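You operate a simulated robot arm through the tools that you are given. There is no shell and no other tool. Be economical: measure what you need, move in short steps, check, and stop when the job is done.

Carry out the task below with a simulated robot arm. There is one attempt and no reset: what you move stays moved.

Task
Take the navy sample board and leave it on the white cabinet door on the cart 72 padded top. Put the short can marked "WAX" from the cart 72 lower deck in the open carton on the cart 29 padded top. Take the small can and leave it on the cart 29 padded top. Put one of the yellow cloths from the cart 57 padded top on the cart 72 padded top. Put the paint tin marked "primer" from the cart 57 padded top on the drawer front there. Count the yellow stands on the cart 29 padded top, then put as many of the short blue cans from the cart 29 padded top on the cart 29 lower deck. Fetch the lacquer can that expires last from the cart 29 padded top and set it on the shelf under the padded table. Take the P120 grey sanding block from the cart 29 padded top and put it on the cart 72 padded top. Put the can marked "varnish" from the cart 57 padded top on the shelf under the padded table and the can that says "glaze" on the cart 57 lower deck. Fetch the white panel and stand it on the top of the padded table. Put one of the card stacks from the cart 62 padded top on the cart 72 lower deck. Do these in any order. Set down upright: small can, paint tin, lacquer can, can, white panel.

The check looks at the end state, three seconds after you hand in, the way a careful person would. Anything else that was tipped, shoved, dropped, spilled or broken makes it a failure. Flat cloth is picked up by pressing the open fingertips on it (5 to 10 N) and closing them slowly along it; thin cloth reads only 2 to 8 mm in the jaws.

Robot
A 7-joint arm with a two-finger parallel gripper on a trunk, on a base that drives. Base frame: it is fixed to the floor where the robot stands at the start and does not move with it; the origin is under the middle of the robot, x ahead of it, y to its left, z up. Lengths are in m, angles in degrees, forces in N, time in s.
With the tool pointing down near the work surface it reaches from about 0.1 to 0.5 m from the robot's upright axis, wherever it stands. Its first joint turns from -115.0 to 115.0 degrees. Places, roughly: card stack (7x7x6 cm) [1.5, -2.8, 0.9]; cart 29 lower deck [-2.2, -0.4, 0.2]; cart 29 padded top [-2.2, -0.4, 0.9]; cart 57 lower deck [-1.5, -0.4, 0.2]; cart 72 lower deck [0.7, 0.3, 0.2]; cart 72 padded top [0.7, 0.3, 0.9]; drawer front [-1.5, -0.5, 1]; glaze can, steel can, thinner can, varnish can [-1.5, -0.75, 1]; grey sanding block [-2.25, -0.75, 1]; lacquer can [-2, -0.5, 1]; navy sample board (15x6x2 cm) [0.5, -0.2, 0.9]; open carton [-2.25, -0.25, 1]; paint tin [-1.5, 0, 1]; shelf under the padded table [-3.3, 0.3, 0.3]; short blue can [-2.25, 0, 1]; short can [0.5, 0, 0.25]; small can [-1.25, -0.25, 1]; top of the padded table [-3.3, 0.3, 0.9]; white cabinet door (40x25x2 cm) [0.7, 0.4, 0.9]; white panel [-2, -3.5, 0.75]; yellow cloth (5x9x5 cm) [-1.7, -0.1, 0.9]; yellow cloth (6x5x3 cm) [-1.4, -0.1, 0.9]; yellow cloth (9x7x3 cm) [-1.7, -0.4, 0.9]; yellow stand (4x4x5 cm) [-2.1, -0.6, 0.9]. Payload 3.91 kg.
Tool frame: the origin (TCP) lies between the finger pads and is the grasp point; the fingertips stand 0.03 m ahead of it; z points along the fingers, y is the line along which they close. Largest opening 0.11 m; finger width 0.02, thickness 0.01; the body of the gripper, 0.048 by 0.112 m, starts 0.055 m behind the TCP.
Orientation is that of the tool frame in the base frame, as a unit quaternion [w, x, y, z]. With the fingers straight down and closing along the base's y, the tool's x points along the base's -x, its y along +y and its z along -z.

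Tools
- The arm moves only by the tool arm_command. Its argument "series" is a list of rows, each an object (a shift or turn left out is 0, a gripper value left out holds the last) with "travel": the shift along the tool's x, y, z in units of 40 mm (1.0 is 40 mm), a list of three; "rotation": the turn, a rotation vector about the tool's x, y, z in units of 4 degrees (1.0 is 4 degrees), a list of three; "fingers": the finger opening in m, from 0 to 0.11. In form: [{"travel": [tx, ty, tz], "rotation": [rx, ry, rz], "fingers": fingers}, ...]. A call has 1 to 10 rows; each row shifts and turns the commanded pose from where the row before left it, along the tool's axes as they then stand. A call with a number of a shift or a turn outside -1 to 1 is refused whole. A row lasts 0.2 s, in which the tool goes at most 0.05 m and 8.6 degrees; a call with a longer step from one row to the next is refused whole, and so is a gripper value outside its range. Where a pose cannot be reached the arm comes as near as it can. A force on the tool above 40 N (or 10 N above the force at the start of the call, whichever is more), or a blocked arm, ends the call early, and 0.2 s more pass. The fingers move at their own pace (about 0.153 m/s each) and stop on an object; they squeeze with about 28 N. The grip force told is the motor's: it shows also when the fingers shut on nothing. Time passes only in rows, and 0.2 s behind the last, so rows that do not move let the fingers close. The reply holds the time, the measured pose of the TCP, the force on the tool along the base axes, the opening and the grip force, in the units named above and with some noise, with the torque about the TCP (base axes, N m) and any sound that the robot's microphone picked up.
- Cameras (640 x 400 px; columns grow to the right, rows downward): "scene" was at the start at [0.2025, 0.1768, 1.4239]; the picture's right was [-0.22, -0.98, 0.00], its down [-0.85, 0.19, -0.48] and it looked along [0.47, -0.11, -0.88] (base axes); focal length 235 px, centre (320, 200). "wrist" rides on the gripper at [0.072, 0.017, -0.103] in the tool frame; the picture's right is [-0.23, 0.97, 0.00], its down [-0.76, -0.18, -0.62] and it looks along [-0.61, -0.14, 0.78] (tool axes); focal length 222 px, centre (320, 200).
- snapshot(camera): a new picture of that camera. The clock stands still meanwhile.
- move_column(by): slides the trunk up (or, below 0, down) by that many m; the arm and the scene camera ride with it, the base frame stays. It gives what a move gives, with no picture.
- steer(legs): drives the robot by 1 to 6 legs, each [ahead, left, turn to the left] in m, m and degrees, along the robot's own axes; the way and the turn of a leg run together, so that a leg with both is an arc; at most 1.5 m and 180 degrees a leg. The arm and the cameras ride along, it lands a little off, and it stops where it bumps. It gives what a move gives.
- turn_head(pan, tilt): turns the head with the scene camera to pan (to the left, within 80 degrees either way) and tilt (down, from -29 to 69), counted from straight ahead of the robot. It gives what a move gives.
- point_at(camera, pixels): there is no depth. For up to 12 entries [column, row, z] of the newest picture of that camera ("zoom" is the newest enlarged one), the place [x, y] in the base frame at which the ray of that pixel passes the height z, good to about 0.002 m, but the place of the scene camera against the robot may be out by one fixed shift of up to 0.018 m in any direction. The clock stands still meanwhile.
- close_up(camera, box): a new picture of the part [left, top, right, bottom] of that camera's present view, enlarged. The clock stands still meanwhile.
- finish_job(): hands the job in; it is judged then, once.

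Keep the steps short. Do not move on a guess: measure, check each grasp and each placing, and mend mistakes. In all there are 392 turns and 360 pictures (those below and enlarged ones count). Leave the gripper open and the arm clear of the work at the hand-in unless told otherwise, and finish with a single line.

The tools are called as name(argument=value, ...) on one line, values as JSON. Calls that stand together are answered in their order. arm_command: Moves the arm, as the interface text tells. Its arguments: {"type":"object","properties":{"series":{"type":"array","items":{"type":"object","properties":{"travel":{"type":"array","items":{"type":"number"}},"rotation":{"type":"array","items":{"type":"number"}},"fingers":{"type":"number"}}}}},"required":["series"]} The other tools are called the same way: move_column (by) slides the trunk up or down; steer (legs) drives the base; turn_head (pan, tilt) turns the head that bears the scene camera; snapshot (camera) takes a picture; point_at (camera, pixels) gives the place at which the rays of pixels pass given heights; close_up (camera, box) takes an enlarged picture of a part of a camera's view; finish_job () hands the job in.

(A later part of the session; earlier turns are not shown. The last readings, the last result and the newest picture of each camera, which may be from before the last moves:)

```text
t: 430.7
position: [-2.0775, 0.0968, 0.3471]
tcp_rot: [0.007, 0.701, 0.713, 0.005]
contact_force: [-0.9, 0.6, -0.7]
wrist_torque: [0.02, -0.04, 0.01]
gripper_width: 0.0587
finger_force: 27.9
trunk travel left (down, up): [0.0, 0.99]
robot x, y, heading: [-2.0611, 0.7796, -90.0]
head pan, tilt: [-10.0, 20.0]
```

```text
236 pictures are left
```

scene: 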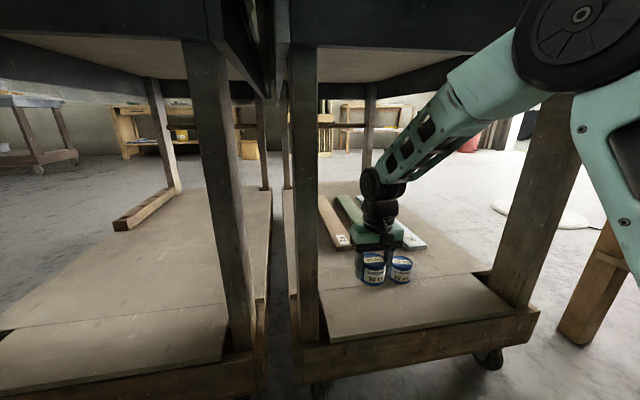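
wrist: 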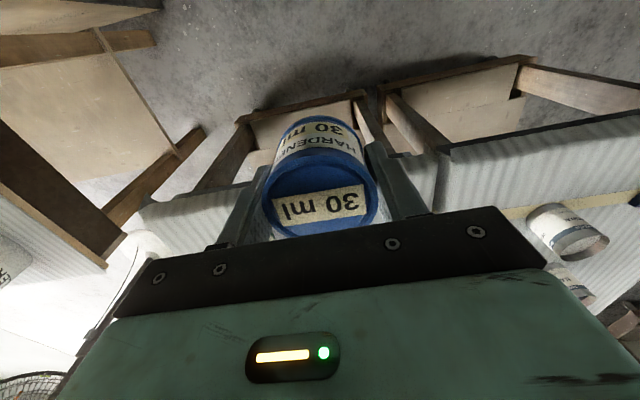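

arm_command(series=[{"travel": [-0.65, 0.15, 0]}, {"travel": [-0.65, 0.15, 0]}, {"travel": [0, 0, 0.7]}, {"travel": [0, 0, 0.5]}, {"travel": [0, 0, 0.15]}, {}])

arm_command(series=[{"travel": [0, 0, 0.1]}, {"travel": [0, 0, 0.1]}, {"travel": [0, 0, 0.1]}])

```text
t: 432.1
position: [-2.0641, 0.0439, 0.2923]
tcp_rot: [0.007, 0.701, 0.713, 0.006]
contact_force: [0.0, 0.0, 0.0]
wrist_torque: [0.02, 0.02, -0.02]
gripper_width: 0.0587
finger_force: 27.7
trunk travel left (down, up): [0.0, 0.99]
robot x, y, heading: [-2.0637, 0.7758, -89.5]
head pan, tilt: [-10.0, 20.0]
```

```text
t: 432.9
position: [-2.0635, 0.0422, 0.2845]
tcp_rot: [0.008, 0.701, 0.713, 0.004]
contact_force: [-0.6, 2.2, 25.7]
wrist_torque: [-0.01, 0.72, 0.01]
gripper_width: 0.059
finger_force: 27.8
trunk travel left (down, up): [0.0, 0.99]
robot x, y, heading: [-2.0621, 0.7766, -89.8]
head pan, tilt: [-10.0, 20.0]
```

arm_command(series=[{"travel": [0, 0, -0.05], "fingers": 0.08}, {"fingers": 0.08}, {"travel": [0, 0, -0.7]}, {"travel": [0, 0, -0.9]}, {"travel": [0.65, 0, -0.3]}, {"travel": [0.65, 0, 0]}, {}])

snapshot(camera="wrist")

```text
t: 434.5
position: [-2.0665, 0.0961, 0.3593]
tcp_rot: [0.008, 0.701, 0.713, 0.004]
contact_force: [-0.9, -1.2, 0.0]
wrist_torque: [0.0, 0.03, -0.03]
gripper_width: 0.0806
finger_force: 0.0
trunk travel left (down, up): [0.0, 0.99]
robot x, y, heading: [-2.0572, 0.775, -89.7]
head pan, tilt: [-10.0, 20.0]
```

```text
235 pictures are left
```

wrist: 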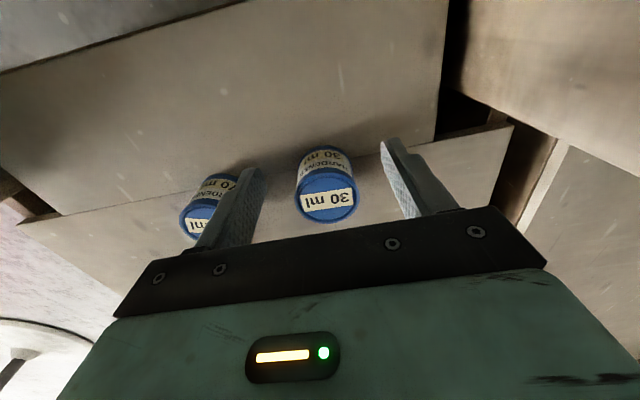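

Both blue cans are down. Next the primer tin: back off, raise, shift over to cart 57's north end.

steer(legs=[[-0.31, 0, 0]])

move_column(by=0.4)

move_column(by=0.4)

move_column(by=0.08)

steer(legs=[[0, 0.46, 0], [0.33, 0, 0]])

arm_command(series=[{"fingers": 0.11}, {}])

snapshot(camera="wrist")

```text
t: 436.5
position: [-2.0677, 0.4055, 0.3588]
tcp_rot: [0.007, 0.701, 0.713, 0.006]
contact_force: [0.7, 0.6, 0.4]
wrist_torque: [0.02, -0.01, -0.01]
gripper_width: 0.0799
finger_force: 0.1
trunk travel left (down, up): [0.0, 0.99]
robot x, y, heading: [-2.0632, 1.0876, -89.8]
head pan, tilt: [-10.0, 20.0]
```

```text
t: 440.4
position: [-2.0679, 0.4054, 0.7572]
tcp_rot: [0.006, 0.702, 0.712, 0.005]
contact_force: [-0.7, -0.7, 0.0]
wrist_torque: [-0.03, 0.01, 0.0]
gripper_width: 0.0799
finger_force: 0.1
trunk travel left (down, up): [-0.4, 0.59]
robot x, y, heading: [-2.063, 1.0859, -89.7]
head pan, tilt: [-10.0, 20.0]
```

```text
t: 444.2
position: [-2.069, 0.406, 1.1596]
tcp_rot: [0.006, 0.701, 0.713, 0.006]
contact_force: [-0.5, 0.1, 0.1]
wrist_torque: [0.04, 0.0, 0.0]
gripper_width: 0.0799
finger_force: 0.0
trunk travel left (down, up): [-0.8, 0.19]
robot x, y, heading: [-2.0605, 1.0846, -89.8]
head pan, tilt: [-10.0, 20.0]
```

```text
t: 445.4
position: [-2.0682, 0.4048, 1.2377]
tcp_rot: [0.007, 0.702, 0.713, 0.005]
contact_force: [0.1, -0.5, 0.1]
wrist_torque: [0.0, -0.01, -0.01]
gripper_width: 0.0799
finger_force: 0.0
trunk travel left (down, up): [-0.88, 0.11]
robot x, y, heading: [-2.0617, 1.0857, -89.8]
head pan, tilt: [-10.0, 20.0]
```

```text
t: 449.9
position: [-1.6199, 0.0752, 1.2381]
tcp_rot: [0.007, 0.705, 0.709, 0.005]
contact_force: [0.8, -0.2, -0.5]
wrist_torque: [-0.01, 0.01, -0.01]
gripper_width: 0.0797
finger_force: 0.1
trunk travel left (down, up): [-0.88, 0.11]
robot x, y, heading: [-1.6066, 0.7551, -90.5]
head pan, tilt: [-10.0, 20.0]
```

```text
t: 450.5
position: [-1.6184, 0.075, 1.2388]
tcp_rot: [0.007, 0.705, 0.709, 0.005]
contact_force: [-0.5, 0.0, 0.8]
wrist_torque: [0.0, 0.01, 0.0]
gripper_width: 0.1099
finger_force: 0.1
trunk travel left (down, up): [-0.88, 0.11]
robot x, y, heading: [-1.6066, 0.7591, -90.6]
head pan, tilt: [-10.0, 20.0]
```

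```text
234 pictures are left
```

wrist: 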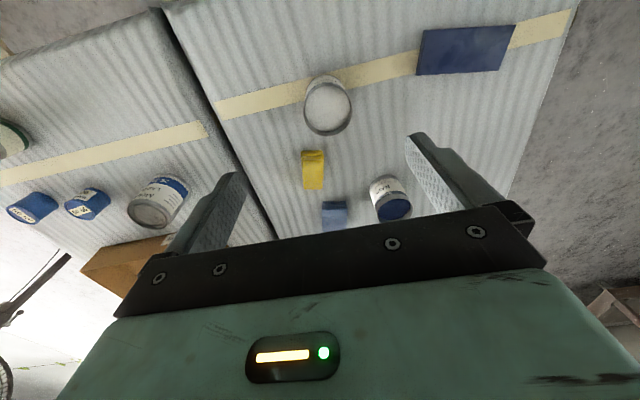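

point_at(camera="wrist", pixels=[[328, 109, 0.98], [304, 110, 0.98], [352, 105, 0.98], [328, 135, 0.98], [326, 82, 0.98], [312, 152, 0.93], [392, 208, 0.98]])

close_up(camera="wrist", box=[270, 50, 390, 150])

```text
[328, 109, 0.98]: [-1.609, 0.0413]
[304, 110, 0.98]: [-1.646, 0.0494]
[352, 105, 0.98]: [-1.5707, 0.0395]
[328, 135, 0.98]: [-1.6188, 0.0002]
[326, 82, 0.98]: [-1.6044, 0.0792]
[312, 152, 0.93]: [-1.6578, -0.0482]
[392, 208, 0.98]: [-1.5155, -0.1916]
```

```text
4.00 times, centred on (330, 100) of wrist
```

zoom: 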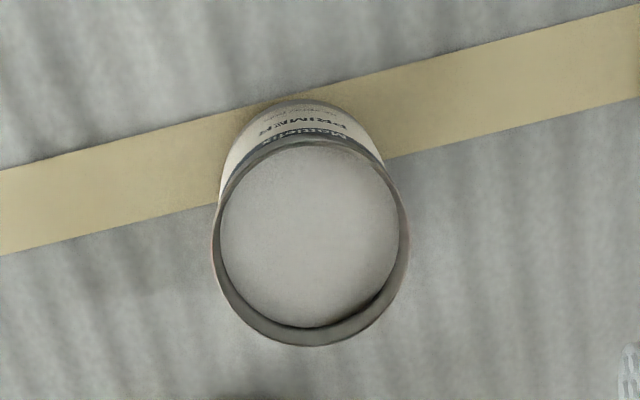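

arm_command(series=[{"travel": [-0.75, 0.25, 0]}, {"travel": [0, 0, 1]}, {"travel": [0, 0, 1]}, {"travel": [0, 0, 0.8]}, {}])

snapshot(camera="wrist")

```text
t: 451.7
position: [-1.6072, 0.0447, 1.1247]
tcp_rot: [0.007, 0.704, 0.71, 0.006]
contact_force: [-0.1, -0.8, -0.4]
wrist_torque: [0.01, -0.01, 0.01]
gripper_width: 0.11
finger_force: 0.0
trunk travel left (down, up): [-0.88, 0.11]
robot x, y, heading: [-1.6049, 0.7583, -90.8]
head pan, tilt: [-10.0, 20.0]
```

```text
232 pictures are left
```

wrist: 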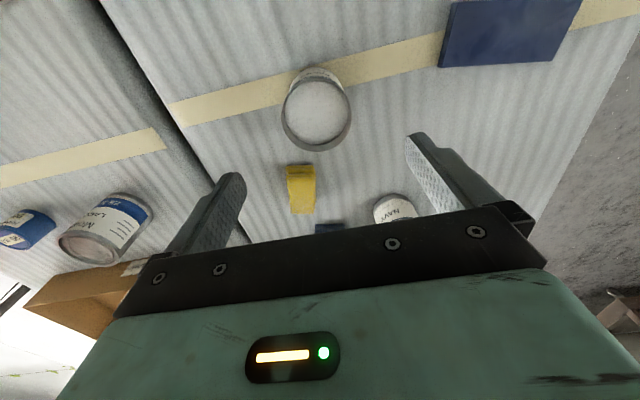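

point_at(camera="wrist", pixels=[[316, 114, 0.96], [316, 114, 0.98], [316, 114, 1.0], [282, 116, 0.98], [351, 112, 0.98]])

```text
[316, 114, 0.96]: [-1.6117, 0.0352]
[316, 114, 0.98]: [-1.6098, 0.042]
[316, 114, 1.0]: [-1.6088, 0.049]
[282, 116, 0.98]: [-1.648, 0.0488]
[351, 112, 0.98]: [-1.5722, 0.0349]
```

Primer tin centre (-1.609,0.042), ~80 mm wide. Descend and grip.

arm_command(series=[{"travel": [-0.08, -0.05, 0.8]}, {"travel": [0, 0, 0.8]}, {"travel": [0, 0, 0.8]}, {"travel": [0, 0, 0.8]}, {"travel": [0, 0, 0.8]}, {"travel": [0, 0, 0.5]}, {}])

arm_command(series=[{"fingers": 0.09}, {"fingers": 0.06}, {"fingers": 0.06}, {"fingers": 0.06}])

arm_command(series=[{"travel": [0, 0, -0.2]}, {"travel": [0, 0, -0.4]}, {"travel": [0, 0, -0.5]}, {"travel": [0, 0, -0.5]}, {"travel": [0, 0, -0.5]}, {"travel": [0, 0, -0.5]}, {"travel": [0, 0, -0.5]}, {"travel": [0, 0, -0.5]}, {"travel": [0, 0, -0.3]}, {}])

snapshot(camera="wrist")

```text
t: 453.3
position: [-1.6057, 0.0408, 0.9491]
tcp_rot: [0.007, 0.705, 0.709, 0.006]
contact_force: [0.4, 0.2, -0.4]
wrist_torque: [0.0, 0.01, 0.02]
gripper_width: 0.1102
finger_force: 0.2
trunk travel left (down, up): [-0.88, 0.11]
robot x, y, heading: [-1.6055, 0.7585, -90.6]
head pan, tilt: [-10.0, 20.0]
```

```text
t: 454.3
position: [-1.6068, 0.0426, 0.9485]
tcp_rot: [0.007, 0.705, 0.709, 0.006]
contact_force: [-2.3, -0.4, 0.6]
wrist_torque: [-0.01, 0.31, -0.01]
gripper_width: 0.0725
finger_force: 28.1
trunk travel left (down, up): [-0.88, 0.11]
robot x, y, heading: [-1.6067, 0.7576, -90.4]
head pan, tilt: [-10.0, 20.0]
```

```text
t: 456.5
position: [-1.6065, 0.0413, 1.1027]
tcp_rot: [0.007, 0.704, 0.71, 0.006]
contact_force: [-0.2, -0.6, -4.9]
wrist_torque: [0.0, -0.01, -0.01]
gripper_width: 0.0725
finger_force: 28.6
trunk travel left (down, up): [-0.88, 0.11]
robot x, y, heading: [-1.6055, 0.7563, -90.6]
head pan, tilt: [-10.0, 20.0]
```

```text
231 pictures are left
```

wrist: 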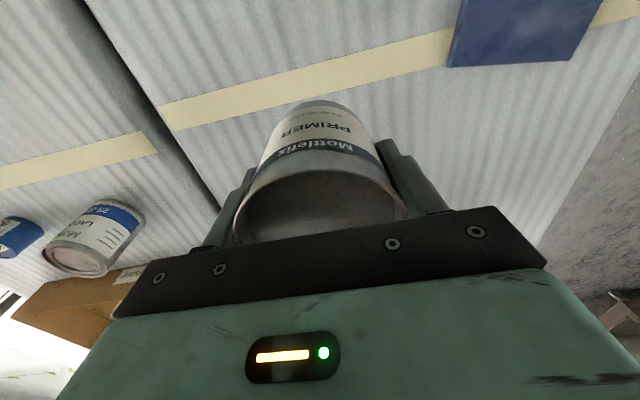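

Primer is held level. I'll back out and carry it round to the east side, toward the drawer front.

steer(legs=[[-0.25, 0, 0], [0, 0.95, 0.5], [0, 0, -89.8], [0, 1.45, 0]])

turn_head(pan=15, tilt=55)

snapshot(camera="scene")

snapshot(camera="wrist")

```text
t: 473.6
position: [-1.3999, -0.4178, 1.1019]
tcp_rot: [0.008, 1.0, -0.013, -0.001]
contact_force: [0.5, 0.1, -4.1]
wrist_torque: [0.0, 0.03, 0.02]
gripper_width: 0.0727
finger_force: 27.7
trunk travel left (down, up): [-0.88, 0.11]
robot x, y, heading: [-0.6865, -0.4445, 177.5]
head pan, tilt: [-10.0, 20.0]
```

```text
t: 474.6
position: [-1.3995, -0.4186, 1.1027]
tcp_rot: [0.01, 1.0, -0.013, -0.002]
contact_force: [0.6, -0.3, -4.4]
wrist_torque: [-0.03, 0.02, -0.02]
gripper_width: 0.0728
finger_force: 27.7
trunk travel left (down, up): [-0.88, 0.11]
robot x, y, heading: [-0.6853, -0.4384, 177.8]
head pan, tilt: [15.0, 55.0]
```

```text
230 pictures are left
```

scene: 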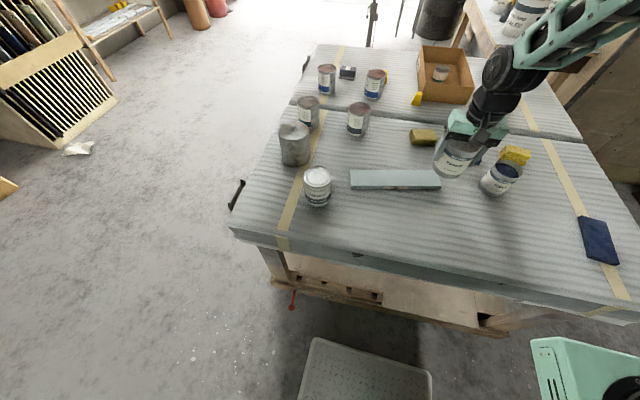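

```text
229 pictures are left
```

wrist: 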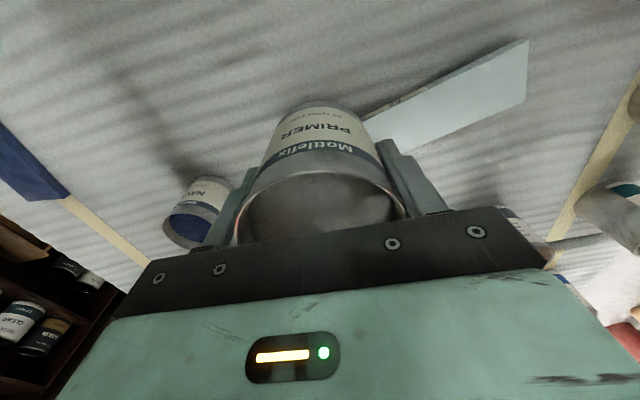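

point_at(camera="wrist", pixels=[[528, 41, 0.91], [526, 100, 0.91], [440, 82, 0.91], [440, 139, 0.91], [480, 63, 0.91], [480, 121, 0.91]])

point_at(camera="scene", pixels=[[350, 170, 0.91], [441, 173, 0.91], [441, 188, 0.91], [350, 187, 0.91]])

```text
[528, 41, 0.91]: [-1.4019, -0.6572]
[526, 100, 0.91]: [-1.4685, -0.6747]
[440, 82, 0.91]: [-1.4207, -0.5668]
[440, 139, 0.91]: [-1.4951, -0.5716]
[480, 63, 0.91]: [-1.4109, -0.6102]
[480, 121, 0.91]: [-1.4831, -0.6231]
```

```text
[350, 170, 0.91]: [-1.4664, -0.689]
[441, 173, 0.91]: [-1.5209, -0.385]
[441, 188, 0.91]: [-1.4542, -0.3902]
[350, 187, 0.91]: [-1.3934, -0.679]
```

Drawer front centreline is x≈-1.461 at y=-0.55. I'll move the tin over it.

steer(legs=[[0.056, 0.133, 0]])

snapshot(camera="wrist")

```text
t: 475.9
position: [-1.4611, -0.5469, 1.1033]
tcp_rot: [0.008, 1.0, -0.011, -0.001]
contact_force: [0.1, 0.4, -4.3]
wrist_torque: [-0.02, -0.03, -0.03]
gripper_width: 0.0724
finger_force: 28.0
trunk travel left (down, up): [-0.88, 0.11]
robot x, y, heading: [-0.747, -0.5738, 177.9]
head pan, tilt: [15.0, 55.0]
```

```text
228 pictures are left
```

wrist: 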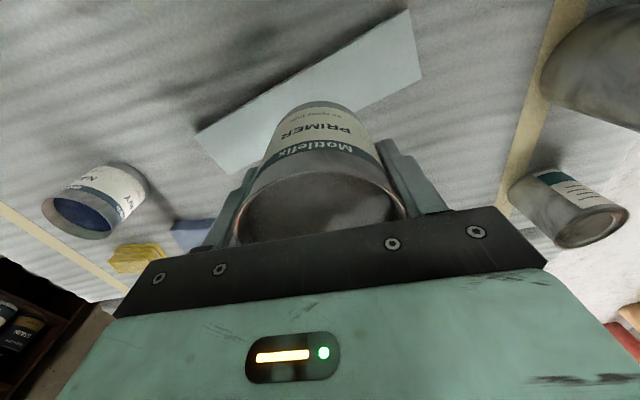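

point_at(camera="wrist", pixels=[[196, 131, 0.91], [407, 10, 0.91], [422, 80, 0.91], [232, 175, 0.91]])

arm_command(series=[{"travel": [0, 0, 0.5]}, {"travel": [0, 0, 0.6]}, {"travel": [0, 0, 0.6]}, {"travel": [0, 0, 0.6]}, {"travel": [0, 0, 0.5]}, {"travel": [0, 0, 0.2]}, {}])

snapshot(camera="wrist")

```text
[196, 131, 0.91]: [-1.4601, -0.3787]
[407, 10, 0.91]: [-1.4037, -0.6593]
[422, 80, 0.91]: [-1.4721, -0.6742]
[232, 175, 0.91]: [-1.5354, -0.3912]
```

```text
t: 477.5
position: [-1.46, -0.55, 0.983]
tcp_rot: [0.009, 1.0, -0.011, -0.001]
contact_force: [-0.2, 0.0, -5.6]
wrist_torque: [0.04, -0.02, -0.02]
gripper_width: 0.0727
finger_force: 28.0
trunk travel left (down, up): [-0.88, 0.11]
robot x, y, heading: [-0.7499, -0.5675, 177.6]
head pan, tilt: [15.0, 55.0]
```

```text
227 pictures are left
```

wrist: 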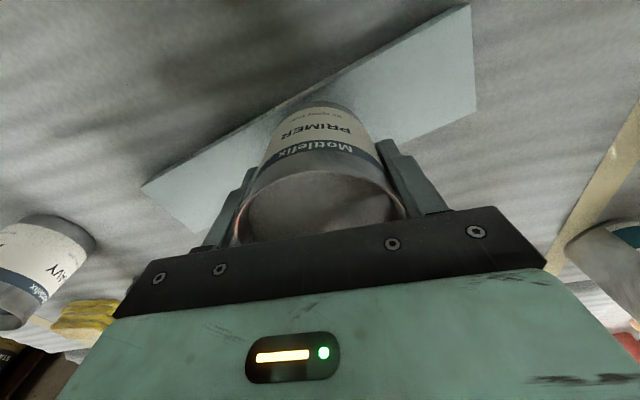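

arm_command(series=[{"travel": [-0.08, 0, 0.15]}, {"travel": [0, 0, 0.1]}, {"travel": [0, 0, 0.08]}, {"travel": [0, 0, 0.08]}, {}])

```text
t: 478.7
position: [-1.4642, -0.5512, 0.9681]
tcp_rot: [0.009, 1.0, -0.011, -0.002]
contact_force: [2.1, 0.4, 11.5]
wrist_torque: [0.55, -0.14, -0.08]
gripper_width: 0.0727
finger_force: 27.5
trunk travel left (down, up): [-0.88, 0.11]
robot x, y, heading: [-0.7463, -0.5717, 177.8]
head pan, tilt: [15.0, 55.0]
```

Contact. Release and rise slowly.

arm_command(series=[{"fingers": 0.095}, {"fingers": 0.1}, {"travel": [0, 0, -0.3]}, {"travel": [0, 0, -0.7]}, {"travel": [0, 0, -1]}, {"travel": [0, 0, -1]}, {"travel": [0, 0, -1]}, {"travel": [0, 0, -0.5]}, {}])

snapshot(camera="wrist")

snapshot(camera="scene")

```text
t: 480.7
position: [-1.4621, -0.5483, 1.1499]
tcp_rot: [0.008, 1.0, -0.011, -0.001]
contact_force: [-0.3, -1.3, 0.7]
wrist_torque: [0.03, -0.03, 0.03]
gripper_width: 0.1
finger_force: 0.2
trunk travel left (down, up): [-0.88, 0.11]
robot x, y, heading: [-0.7461, -0.5699, 178.0]
head pan, tilt: [15.0, 55.0]
```

```text
226 pictures are left
```

wrist: 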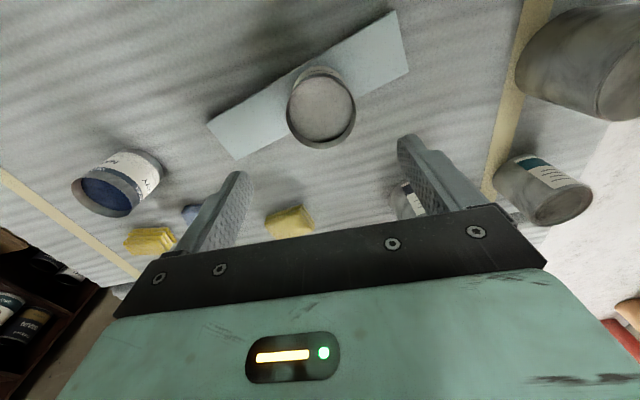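

```text
225 pictures are left
```

scene: 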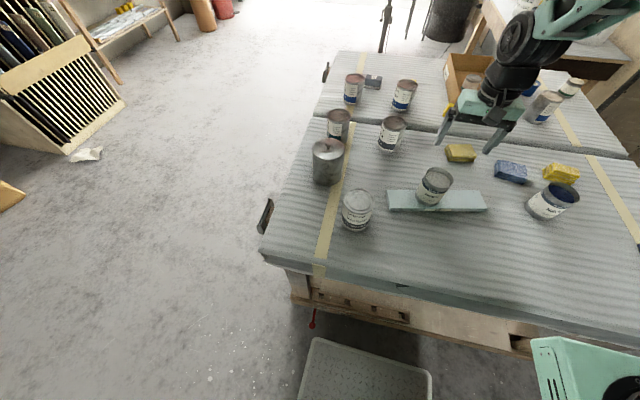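

Primer stands on the drawer front. Next, the varnish can near (-1.37,-0.78).

steer(legs=[[-0.085, 0.225, 2]])

arm_command(series=[{"fingers": 0.11}, {}])

snapshot(camera="wrist")

```text
t: 482.5
position: [-1.3827, -0.808, 1.1493]
tcp_rot: [0.008, 1.0, 0.009, -0.001]
contact_force: [0.0, -0.7, 0.6]
wrist_torque: [-0.01, -0.01, -0.01]
gripper_width: 0.0998
finger_force: 0.1
trunk travel left (down, up): [-0.88, 0.11]
robot x, y, heading: [-0.6681, -0.8057, -180.0]
head pan, tilt: [15.0, 55.0]
```

```text
t: 483.1
position: [-1.383, -0.8089, 1.1483]
tcp_rot: [0.009, 1.0, 0.008, -0.001]
contact_force: [-0.9, 0.6, 0.4]
wrist_torque: [-0.01, -0.04, 0.0]
gripper_width: 0.11
finger_force: 0.1
trunk travel left (down, up): [-0.88, 0.11]
robot x, y, heading: [-0.6709, -0.8012, -179.7]
head pan, tilt: [15.0, 55.0]
```

```text
224 pictures are left
```

wrist: 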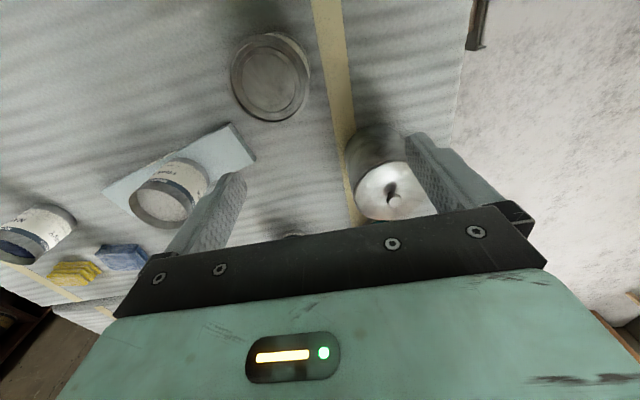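

point_at(camera="wrist", pixels=[[270, 80, 0.985], [232, 85, 0.985], [308, 78, 0.985], [270, 80, 1.0], [390, 192, 1.03], [355, 180, 1.03]])

```text
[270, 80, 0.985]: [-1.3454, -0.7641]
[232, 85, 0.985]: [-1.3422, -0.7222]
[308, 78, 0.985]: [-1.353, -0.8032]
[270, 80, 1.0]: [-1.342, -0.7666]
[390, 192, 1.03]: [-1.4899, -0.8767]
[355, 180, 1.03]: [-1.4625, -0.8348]
```

arm_command(series=[{"travel": [0.5, -0.56, 0]}, {"travel": [0.45, -0.56, 0]}, {"travel": [0, 0, 0.8]}, {"travel": [0, 0, 0.5]}, {}])

snapshot(camera="wrist")

```text
t: 484.3
position: [-1.345, -0.7638, 1.0951]
tcp_rot: [0.01, 1.0, 0.009, -0.001]
contact_force: [-0.2, 0.6, 0.7]
wrist_torque: [0.0, -0.02, -0.01]
gripper_width: 0.1103
finger_force: 0.1
trunk travel left (down, up): [-0.88, 0.11]
robot x, y, heading: [-0.6688, -0.8009, -179.6]
head pan, tilt: [15.0, 55.0]
```

```text
223 pictures are left
```

wrist: 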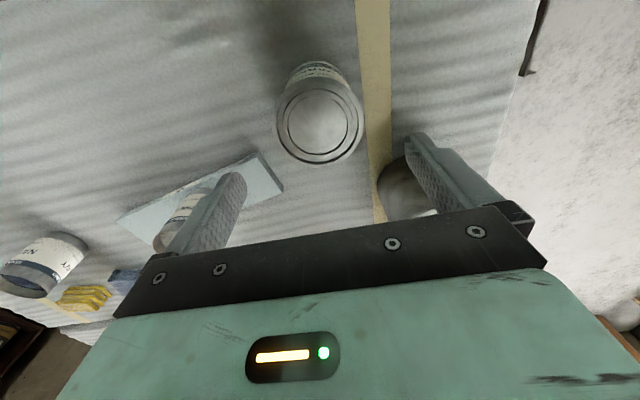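

point_at(camera="wrist", pixels=[[319, 122, 0.985], [276, 124, 0.985], [362, 118, 0.985], [319, 122, 1.0]])

```text
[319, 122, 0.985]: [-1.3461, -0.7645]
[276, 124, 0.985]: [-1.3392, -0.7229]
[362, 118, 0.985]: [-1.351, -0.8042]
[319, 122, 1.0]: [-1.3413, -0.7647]
```

Centred. Descend, grip, lift.

arm_command(series=[{"travel": [0, 0, 1]}, {"travel": [0, 0, 1]}, {"travel": [0, 0, 1]}, {"travel": [0, 0, 0.5]}, {}, {"fingers": 0.06}, {"fingers": 0.06}, {"fingers": 0.06}])

arm_command(series=[{"travel": [0, 0, -0.4]}, {"travel": [0, 0, -0.8]}, {"travel": [0, 0, -1]}, {"travel": [0, 0, -1]}, {"travel": [0, 0, -1]}, {"travel": [0, 0, -1]}, {}])

snapshot(camera="wrist")

```text
t: 486.1
position: [-1.3455, -0.7652, 0.9532]
tcp_rot: [0.01, 1.0, 0.009, -0.001]
contact_force: [-0.9, 2.7, 1.0]
wrist_torque: [0.45, 0.06, 0.04]
gripper_width: 0.0855
finger_force: 28.0
trunk travel left (down, up): [-0.88, 0.11]
robot x, y, heading: [-0.6664, -0.8076, -180.0]
head pan, tilt: [15.0, 55.0]
```

```text
t: 487.7
position: [-1.3453, -0.7629, 1.1644]
tcp_rot: [0.008, 1.0, 0.008, 0.0]
contact_force: [-0.5, -0.3, -4.9]
wrist_torque: [0.01, 0.01, -0.04]
gripper_width: 0.0855
finger_force: 28.2
trunk travel left (down, up): [-0.88, 0.11]
robot x, y, heading: [-0.6658, -0.7975, -179.6]
head pan, tilt: [15.0, 55.0]
```

```text
222 pictures are left
```

wrist: 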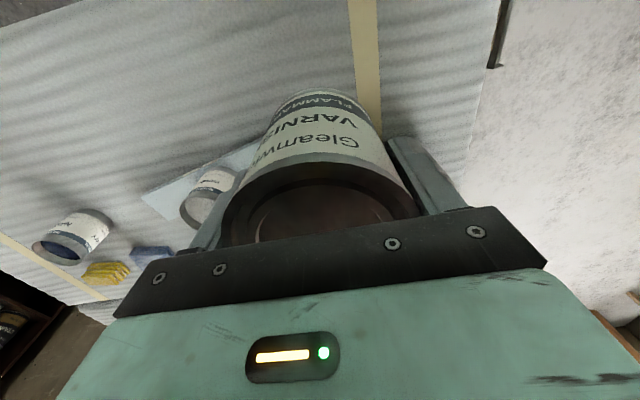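

VARNISH is held. I'll carry it round the south, facing north, into the aisle before the padded table.

steer(legs=[[0, 1.1, 0], [0, 0, -90], [0, 1.2, 0], [0, 1.1, 0], [0.75, 0, 0]])

turn_head(pan=0, tilt=40)

snapshot(camera="scene")

```text
t: 511.8
position: [-2.8847, -0.4626, 1.1637]
tcp_rot: [-0.005, -0.7, 0.714, 0.008]
contact_force: [-0.9, -0.3, -5.0]
wrist_torque: [-0.03, 0.0, -0.02]
gripper_width: 0.0854
finger_force: 28.7
trunk travel left (down, up): [-0.88, 0.11]
robot x, y, heading: [-2.9452, -1.1399, 88.0]
head pan, tilt: [15.0, 55.0]
```

```text
t: 512.6
position: [-2.885, -0.4639, 1.1646]
tcp_rot: [-0.005, -0.7, 0.714, 0.007]
contact_force: [0.3, 0.7, -4.9]
wrist_torque: [-0.01, 0.03, 0.02]
gripper_width: 0.0854
finger_force: 28.0
trunk travel left (down, up): [-0.88, 0.11]
robot x, y, heading: [-2.9465, -1.1435, 88.1]
head pan, tilt: [0.0, 40.0]
```

```text
221 pictures are left
```

scene: 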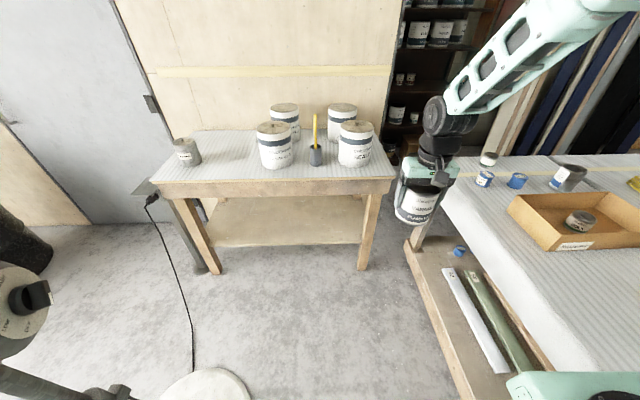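

point_at(camera="scene", pixels=[[248, 385, 0.0], [205, 370, 0.0], [215, 245, 0.3], [362, 243, 0.3], [215, 272, 0.0], [362, 268, 0.0], [270, 248, 0.3], [393, 178, 0.86], [180, 190, 0.85], [240, 210, 0.3], [355, 162, 1.0]])

close_up(camera="scene", box=[150, 90, 430, 280])

```text
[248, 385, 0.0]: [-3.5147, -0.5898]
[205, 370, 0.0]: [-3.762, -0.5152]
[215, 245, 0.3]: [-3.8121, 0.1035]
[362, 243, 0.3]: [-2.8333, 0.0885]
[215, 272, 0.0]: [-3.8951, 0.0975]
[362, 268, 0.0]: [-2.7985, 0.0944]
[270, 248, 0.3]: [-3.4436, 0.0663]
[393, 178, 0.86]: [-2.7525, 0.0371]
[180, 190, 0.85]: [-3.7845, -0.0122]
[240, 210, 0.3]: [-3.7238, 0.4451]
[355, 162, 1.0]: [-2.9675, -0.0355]
```

```text
2.11 times, centred on (290, 185) of scene
```

zoom: 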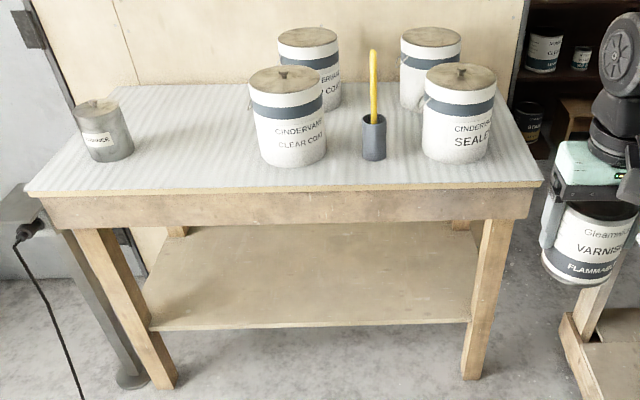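

The shelf front edge is at y≈0.08, z≈0.3. I'll shift left, raise the tool on the trunk, and lower.

steer(legs=[[0, 0.17, 1.9]])

arm_command(series=[{"travel": [0, 0, -1]}, {"travel": [0, 0, -1]}, {"travel": [0, 0, -1]}, {"travel": [0, 0, -0.3]}, {}])

move_column(by=-0.4)

move_column(by=-0.4)

move_column(by=-0.08)

steer(legs=[[0.47, 0, 0]])

turn_head(pan=-10, tilt=15)

snapshot(camera="scene")

```text
t: 514.1
position: [-3.0787, -0.4584, 1.1647]
tcp_rot: [0.006, 0.711, -0.703, -0.007]
contact_force: [0.0, -0.5, -5.4]
wrist_torque: [-0.01, -0.01, 0.03]
gripper_width: 0.0855
finger_force: 28.2
trunk travel left (down, up): [-0.88, 0.11]
robot x, y, heading: [-3.123, -1.1348, 89.7]
head pan, tilt: [0.0, 40.0]
```

```text
t: 515.3
position: [-3.0788, -0.4584, 1.2971]
tcp_rot: [0.005, 0.711, -0.703, -0.007]
contact_force: [0.4, 0.9, -5.3]
wrist_torque: [-0.02, 0.01, 0.0]
gripper_width: 0.0855
finger_force: 28.0
trunk travel left (down, up): [-0.88, 0.11]
robot x, y, heading: [-3.1193, -1.1343, 89.8]
head pan, tilt: [0.0, 40.0]
```

```text
t: 519.1
position: [-3.0797, -0.459, 0.896]
tcp_rot: [0.005, 0.711, -0.703, -0.007]
contact_force: [0.5, -0.3, -5.7]
wrist_torque: [0.0, 0.0, -0.05]
gripper_width: 0.0854
finger_force: 28.1
trunk travel left (down, up): [-0.48, 0.51]
robot x, y, heading: [-3.1211, -1.1403, 90.0]
head pan, tilt: [0.0, 40.0]
```

```text
t: 523.0
position: [-3.0784, -0.4596, 0.4964]
tcp_rot: [0.005, 0.711, -0.703, -0.007]
contact_force: [0.3, 0.7, -4.7]
wrist_torque: [-0.05, 0.0, -0.03]
gripper_width: 0.0854
finger_force: 27.6
trunk travel left (down, up): [-0.08, 0.91]
robot x, y, heading: [-3.1243, -1.1341, 89.8]
head pan, tilt: [0.0, 40.0]
```

```text
t: 524.1
position: [-3.0785, -0.4578, 0.4177]
tcp_rot: [0.006, 0.711, -0.704, -0.006]
contact_force: [0.2, -0.7, -5.0]
wrist_torque: [-0.05, -0.03, 0.02]
gripper_width: 0.0854
finger_force: 27.9
trunk travel left (down, up): [0.0, 0.99]
robot x, y, heading: [-3.1195, -1.1326, 89.8]
head pan, tilt: [0.0, 40.0]
```

```text
t: 526.9
position: [-3.0732, 0.0075, 0.4159]
tcp_rot: [0.005, 0.71, -0.704, -0.007]
contact_force: [-0.2, 0.0, -4.4]
wrist_torque: [-0.01, 0.0, -0.03]
gripper_width: 0.0855
finger_force: 27.9
trunk travel left (down, up): [0.0, 0.99]
robot x, y, heading: [-3.1196, -0.6758, 89.6]
head pan, tilt: [0.0, 40.0]
```

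```text
t: 527.8
position: [-3.0726, 0.0069, 0.4165]
tcp_rot: [0.006, 0.71, -0.705, -0.006]
contact_force: [0.1, -0.3, -4.4]
wrist_torque: [-0.04, 0.0, 0.01]
gripper_width: 0.0851
finger_force: 28.0
trunk travel left (down, up): [0.0, 0.99]
robot x, y, heading: [-3.1169, -0.6696, 89.6]
head pan, tilt: [-10.0, 15.0]
```

```text
219 pictures are left
```

scene: 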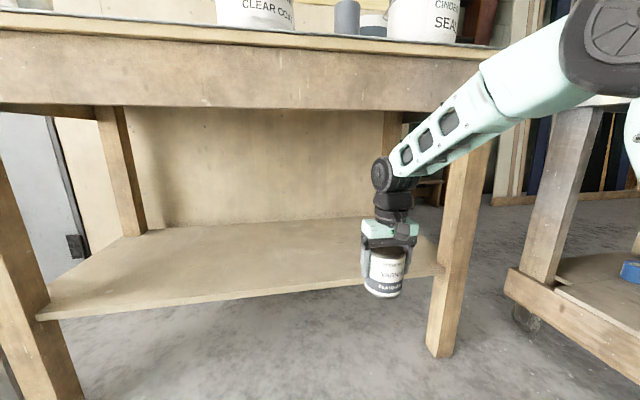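

The forearm would be close to the apron, so I'll lower 3.5 cm and stretch the arm forward 5 cm first to drop the elbow.

arm_command(series=[{"travel": [0, 0, 0.8]}, {}])

close_up(camera="scene", box=[320, 180, 480, 320])

```text
t: 528.4
position: [-3.0737, 0.0068, 0.3844]
tcp_rot: [0.006, 0.709, -0.705, -0.006]
contact_force: [0.1, 0.2, -5.1]
wrist_torque: [-0.03, 0.04, -0.01]
gripper_width: 0.0856
finger_force: 28.2
trunk travel left (down, up): [0.0, 0.99]
robot x, y, heading: [-3.1206, -0.6702, 89.6]
head pan, tilt: [-10.0, 15.0]
```

```text
2.86 times, centred on (400, 250) of scene
```

zoom: 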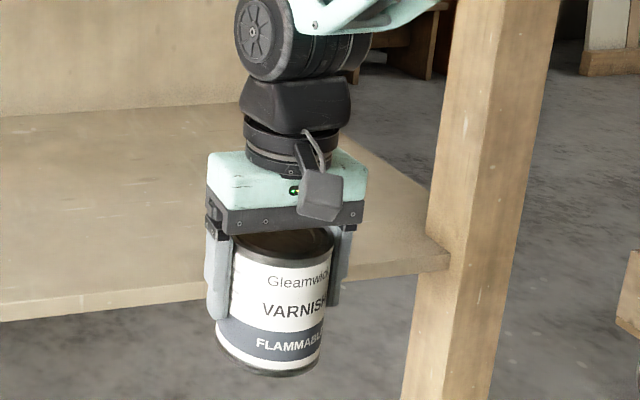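

snapshot(camera="scene")

point_at(camera="scene", pixels=[[430, 271, 0.28], [430, 271, 0.3], [430, 271, 0.32], [430, 271, 0.34], [340, 281, 0.3], [340, 281, 0.32], [340, 281, 0.34]])

```text
217 pictures are left
```

scene: 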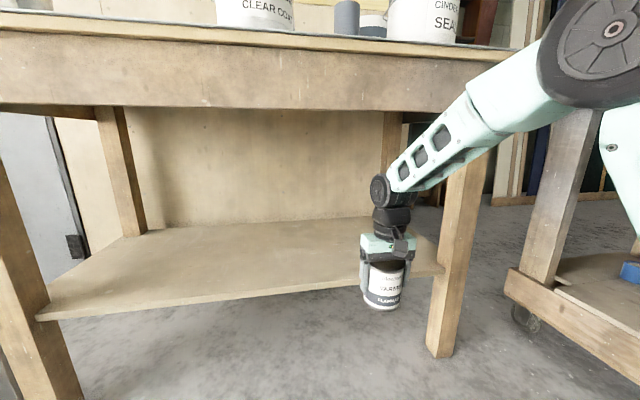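

```text
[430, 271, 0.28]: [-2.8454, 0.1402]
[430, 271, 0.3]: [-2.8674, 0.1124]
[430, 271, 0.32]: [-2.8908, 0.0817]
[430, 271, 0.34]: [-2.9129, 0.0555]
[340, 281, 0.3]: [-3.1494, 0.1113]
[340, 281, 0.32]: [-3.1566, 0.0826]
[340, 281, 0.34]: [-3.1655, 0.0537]
```

The shelf top may be nearer 0.33, so I'll raise the can again, back the base 8 cm, and stretch the arm instead.

arm_command(series=[{"travel": [0, 0, -0.5]}, {"travel": [0, 0, -0.55]}, {}])

steer(legs=[[-0.1, 0, 0]])

arm_command(series=[{"travel": [-0.5, 0, 0]}, {"travel": [-0.5, 0, 0]}, {"travel": [-0.5, 0, 0]}, {"travel": [-0.5, 0, 0]}, {}])

snapshot(camera="scene")

```text
t: 529.2
position: [-3.0716, 0.0066, 0.4261]
tcp_rot: [0.006, 0.709, -0.705, -0.007]
contact_force: [0.2, -0.1, -4.6]
wrist_torque: [-0.02, 0.0, 0.0]
gripper_width: 0.0852
finger_force: 28.0
trunk travel left (down, up): [0.0, 0.99]
robot x, y, heading: [-3.1165, -0.6682, 89.5]
head pan, tilt: [-10.0, 15.0]
```

```text
t: 530.4
position: [-3.0705, -0.0927, 0.4261]
tcp_rot: [0.005, 0.709, -0.705, -0.007]
contact_force: [0.1, -0.6, -5.1]
wrist_torque: [-0.05, 0.0, 0.01]
gripper_width: 0.0851
finger_force: 28.0
trunk travel left (down, up): [0.0, 0.99]
robot x, y, heading: [-3.1166, -0.7705, 89.6]
head pan, tilt: [-10.0, 15.0]
```

```text
t: 531.5
position: [-3.0724, -0.0135, 0.4265]
tcp_rot: [0.006, 0.709, -0.705, -0.006]
contact_force: [0.4, -0.5, -5.2]
wrist_torque: [-0.01, -0.02, 0.03]
gripper_width: 0.0853
finger_force: 27.9
trunk travel left (down, up): [0.0, 0.99]
robot x, y, heading: [-3.1227, -0.7703, 89.3]
head pan, tilt: [-10.0, 15.0]
```

```text
216 pictures are left
```

scene: 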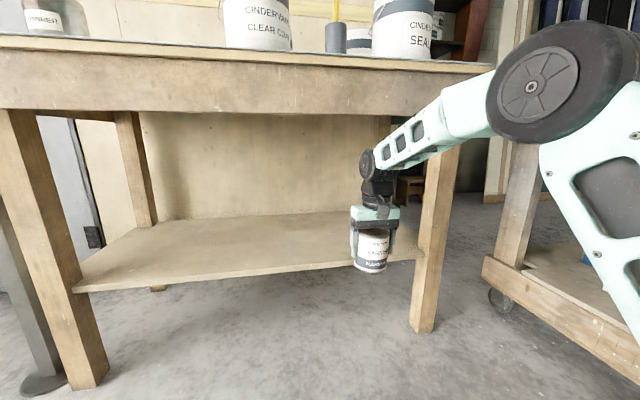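

The elbow is lower now. Advance 0.155 m.

steer(legs=[[0.155, 0, 0.5]])

snapshot(camera="scene")

snapshot(camera="wrist")

```text
t: 533.0
position: [-3.0748, 0.1428, 0.4265]
tcp_rot: [0.005, 0.711, -0.703, -0.007]
contact_force: [-0.5, 0.2, -5.0]
wrist_torque: [0.01, 0.0, 0.01]
gripper_width: 0.0853
finger_force: 27.4
trunk travel left (down, up): [0.0, 0.99]
robot x, y, heading: [-3.1209, -0.6168, 89.7]
head pan, tilt: [-10.0, 15.0]
```

```text
215 pictures are left
```

scene: 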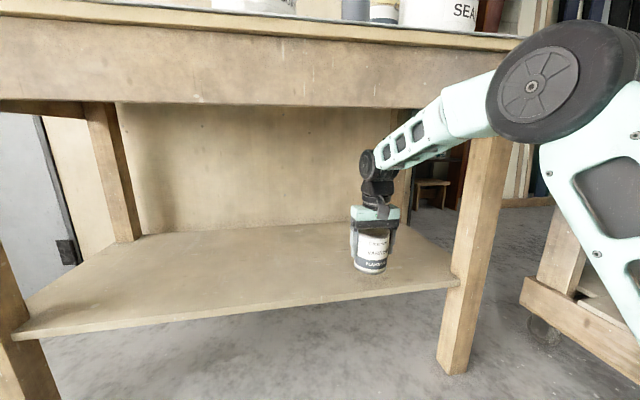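

```text
214 pictures are left
```

wrist: 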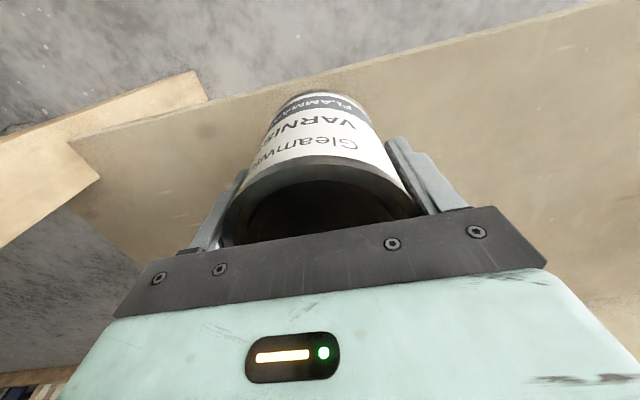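

Over the shelf. 2.5 cm deeper, then lower to contact.

arm_command(series=[{"travel": [-0.6, 0, 0]}, {"travel": [0, 0, 0.5]}, {"travel": [0, 0, 0.3]}, {"travel": [0, 0, 0.2]}, {"travel": [0, 0, 0.2]}, {"travel": [0, 0, 0.15]}, {"travel": [0, 0, 0.15]}, {}])

```text
t: 534.8
position: [-3.0762, 0.166, 0.3697]
tcp_rot: [0.004, 0.712, -0.703, -0.008]
contact_force: [1.3, 1.9, 29.3]
wrist_torque: [0.22, -1.54, 0.08]
gripper_width: 0.085
finger_force: 28.1
trunk travel left (down, up): [0.0, 0.99]
robot x, y, heading: [-3.1207, -0.6143, 89.6]
head pan, tilt: [-10.0, 15.0]
```

Contact (shelf ≈0.305). Release, rise and check.

arm_command(series=[{"travel": [0, 0, -0.08]}, {"fingers": 0.11}, {"fingers": 0.11}, {"travel": [0, 0, -0.6]}, {"travel": [0, 0, -0.8]}, {"travel": [0.5, 0, -0.4]}, {}])

steer(legs=[[-0.2, 0, 0]])

snapshot(camera="scene")

```text
t: 536.4
position: [-3.0741, 0.1461, 0.4436]
tcp_rot: [0.005, 0.711, -0.703, -0.006]
contact_force: [0.3, -0.4, 0.2]
wrist_torque: [-0.01, 0.01, -0.03]
gripper_width: 0.1102
finger_force: 0.1
trunk travel left (down, up): [0.0, 0.99]
robot x, y, heading: [-3.1176, -0.6113, 89.7]
head pan, tilt: [-10.0, 15.0]
```

```text
t: 538.0
position: [-3.0754, -0.0559, 0.4445]
tcp_rot: [0.005, 0.712, -0.702, -0.007]
contact_force: [0.2, -0.7, 0.6]
wrist_torque: [0.03, -0.02, 0.02]
gripper_width: 0.1101
finger_force: 0.0
trunk travel left (down, up): [0.0, 0.99]
robot x, y, heading: [-3.1191, -0.819, 89.4]
head pan, tilt: [-10.0, 15.0]
```

```text
213 pictures are left
```

scene: 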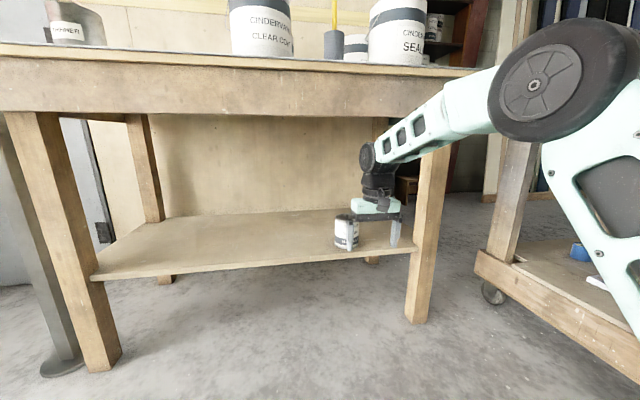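

Varnish is standing. Now the 12 SEP 27 lacquer from the south end: back out, raise, shift east.

steer(legs=[[-0.85, 0, 0.6]])

move_column(by=0.4)

move_column(by=0.4)

steer(legs=[[0, -1.1, 0], [0.05, 0, 0]])

snapshot(camera="wrist")

```text
t: 542.5
position: [-3.0813, -0.9059, 0.4434]
tcp_rot: [0.006, 0.715, -0.699, -0.007]
contact_force: [0.6, 0.6, -0.6]
wrist_torque: [0.02, -0.03, -0.02]
gripper_width: 0.1101
finger_force: 0.0
trunk travel left (down, up): [0.0, 0.99]
robot x, y, heading: [-3.1182, -1.6709, 90.4]
head pan, tilt: [-10.0, 15.0]
```

```text
t: 546.3
position: [-3.0811, -0.9061, 0.8437]
tcp_rot: [0.006, 0.715, -0.699, -0.007]
contact_force: [0.8, 0.6, 0.6]
wrist_torque: [0.0, -0.01, -0.02]
gripper_width: 0.1102
finger_force: 0.0
trunk travel left (down, up): [-0.4, 0.59]
robot x, y, heading: [-3.1164, -1.6685, 90.7]
head pan, tilt: [-10.0, 15.0]
```

```text
t: 550.1
position: [-3.0811, -0.9072, 1.2434]
tcp_rot: [0.005, 0.715, -0.7, -0.007]
contact_force: [0.3, -0.7, -0.3]
wrist_torque: [0.0, -0.01, 0.03]
gripper_width: 0.1098
finger_force: 0.0
trunk travel left (down, up): [-0.8, 0.19]
robot x, y, heading: [-3.1219, -1.6677, 90.4]
head pan, tilt: [-10.0, 15.0]
```

```text
t: 556.4
position: [-1.9571, -0.8534, 1.2443]
tcp_rot: [0.005, 0.711, -0.703, -0.007]
contact_force: [0.2, 0.0, 0.0]
wrist_torque: [0.02, 0.0, -0.01]
gripper_width: 0.1099
finger_force: 0.0
trunk travel left (down, up): [-0.8, 0.19]
robot x, y, heading: [-2.0012, -1.6163, 89.8]
head pan, tilt: [-10.0, 15.0]
```

```text
212 pictures are left
```

wrist: 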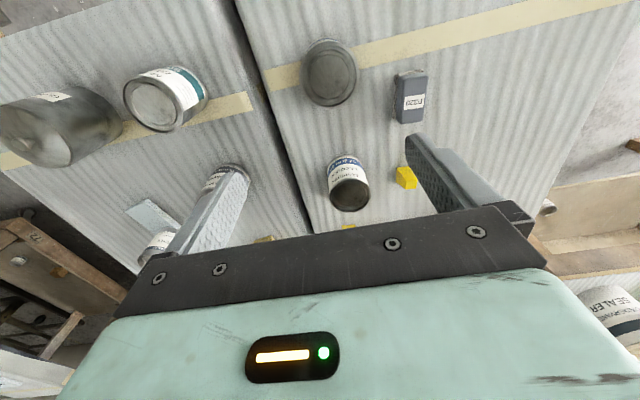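

point_at(camera="wrist", pixels=[[329, 79, 0.99], [302, 80, 0.99], [356, 75, 0.99], [152, 103, 0.99], [410, 100, 0.93], [349, 195, 0.99]])

```text
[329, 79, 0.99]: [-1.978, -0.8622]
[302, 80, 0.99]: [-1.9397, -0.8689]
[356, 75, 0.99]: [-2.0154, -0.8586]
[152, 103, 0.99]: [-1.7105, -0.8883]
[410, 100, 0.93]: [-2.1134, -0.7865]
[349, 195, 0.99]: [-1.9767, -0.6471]
```

arm_command(series=[{"travel": [0.22, 0.52, 0.3]}, {"travel": [0, 0, 1]}, {"travel": [0, 0, 1]}, {"travel": [0, 0, 1]}, {"travel": [0, 0, 0.5]}, {}])

snapshot(camera="wrist")

```text
t: 557.8
position: [-1.981, -0.8632, 1.093]
tcp_rot: [0.005, 0.712, -0.702, -0.007]
contact_force: [-0.6, -0.7, -0.5]
wrist_torque: [0.01, 0.0, -0.02]
gripper_width: 0.1101
finger_force: 0.1
trunk travel left (down, up): [-0.8, 0.19]
robot x, y, heading: [-1.9993, -1.6132, 89.9]
head pan, tilt: [-10.0, 15.0]
```

```text
211 pictures are left
```

wrist: 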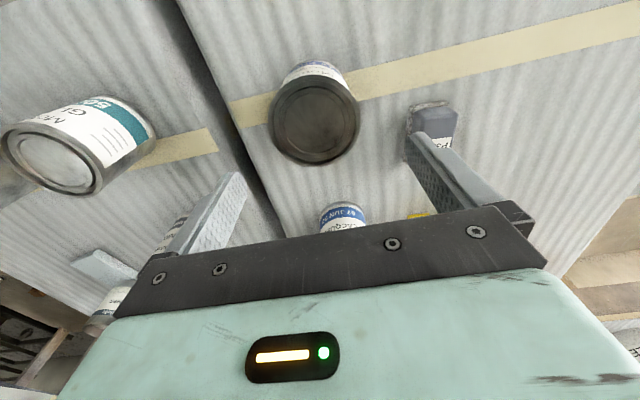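

point_at(camera="wrist", pixels=[[315, 120, 0.99], [408, 110, 0.935], [405, 160, 0.9], [408, 104, 0.9], [455, 105, 0.935]])

```text
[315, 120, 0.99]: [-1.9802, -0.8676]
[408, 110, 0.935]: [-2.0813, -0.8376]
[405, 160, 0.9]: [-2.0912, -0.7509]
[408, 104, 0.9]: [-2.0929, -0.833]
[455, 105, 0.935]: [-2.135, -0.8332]
```

Clear of the block. Descend, grip, lift.

arm_command(series=[{"travel": [0.08, 0, 1]}, {"travel": [0, 0, 1]}, {"travel": [0, 0, 1]}, {"travel": [0, 0, 0.5]}, {}, {"fingers": 0.06}, {"fingers": 0.06}, {"fingers": 0.06}])

arm_command(series=[{"travel": [0, 0, -0.4]}, {"travel": [0, 0, -0.8]}, {"travel": [0, 0, -1]}, {"travel": [0, 0, -1]}, {"travel": [0, 0, -1]}, {"travel": [0, 0, -1]}, {"travel": [0, 0, -1]}, {"travel": [0, 0, -1]}, {}])

snapshot(camera="wrist")

```text
t: 559.6
position: [-1.9828, -0.8659, 0.9516]
tcp_rot: [0.006, 0.711, -0.703, -0.007]
contact_force: [4.3, 0.8, 4.5]
wrist_torque: [0.08, -0.66, 0.01]
gripper_width: 0.0858
finger_force: 28.1
trunk travel left (down, up): [-0.8, 0.19]
robot x, y, heading: [-1.9995, -1.6113, 90.1]
head pan, tilt: [-10.0, 15.0]
```

```text
t: 561.6
position: [-1.9788, -0.8663, 1.2416]
tcp_rot: [0.006, 0.712, -0.703, -0.006]
contact_force: [1.7, 0.2, -5.1]
wrist_torque: [-0.01, 0.02, -0.01]
gripper_width: 0.0857
finger_force: 28.0
trunk travel left (down, up): [-0.8, 0.19]
robot x, y, heading: [-2.0006, -1.6168, 89.6]
head pan, tilt: [-10.0, 15.0]
```

```text
210 pictures are left
```

wrist: 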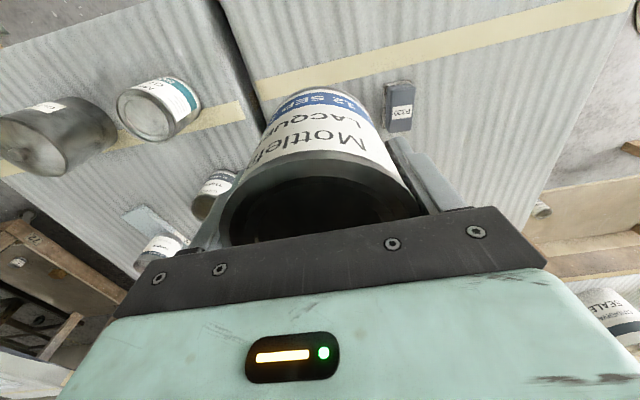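

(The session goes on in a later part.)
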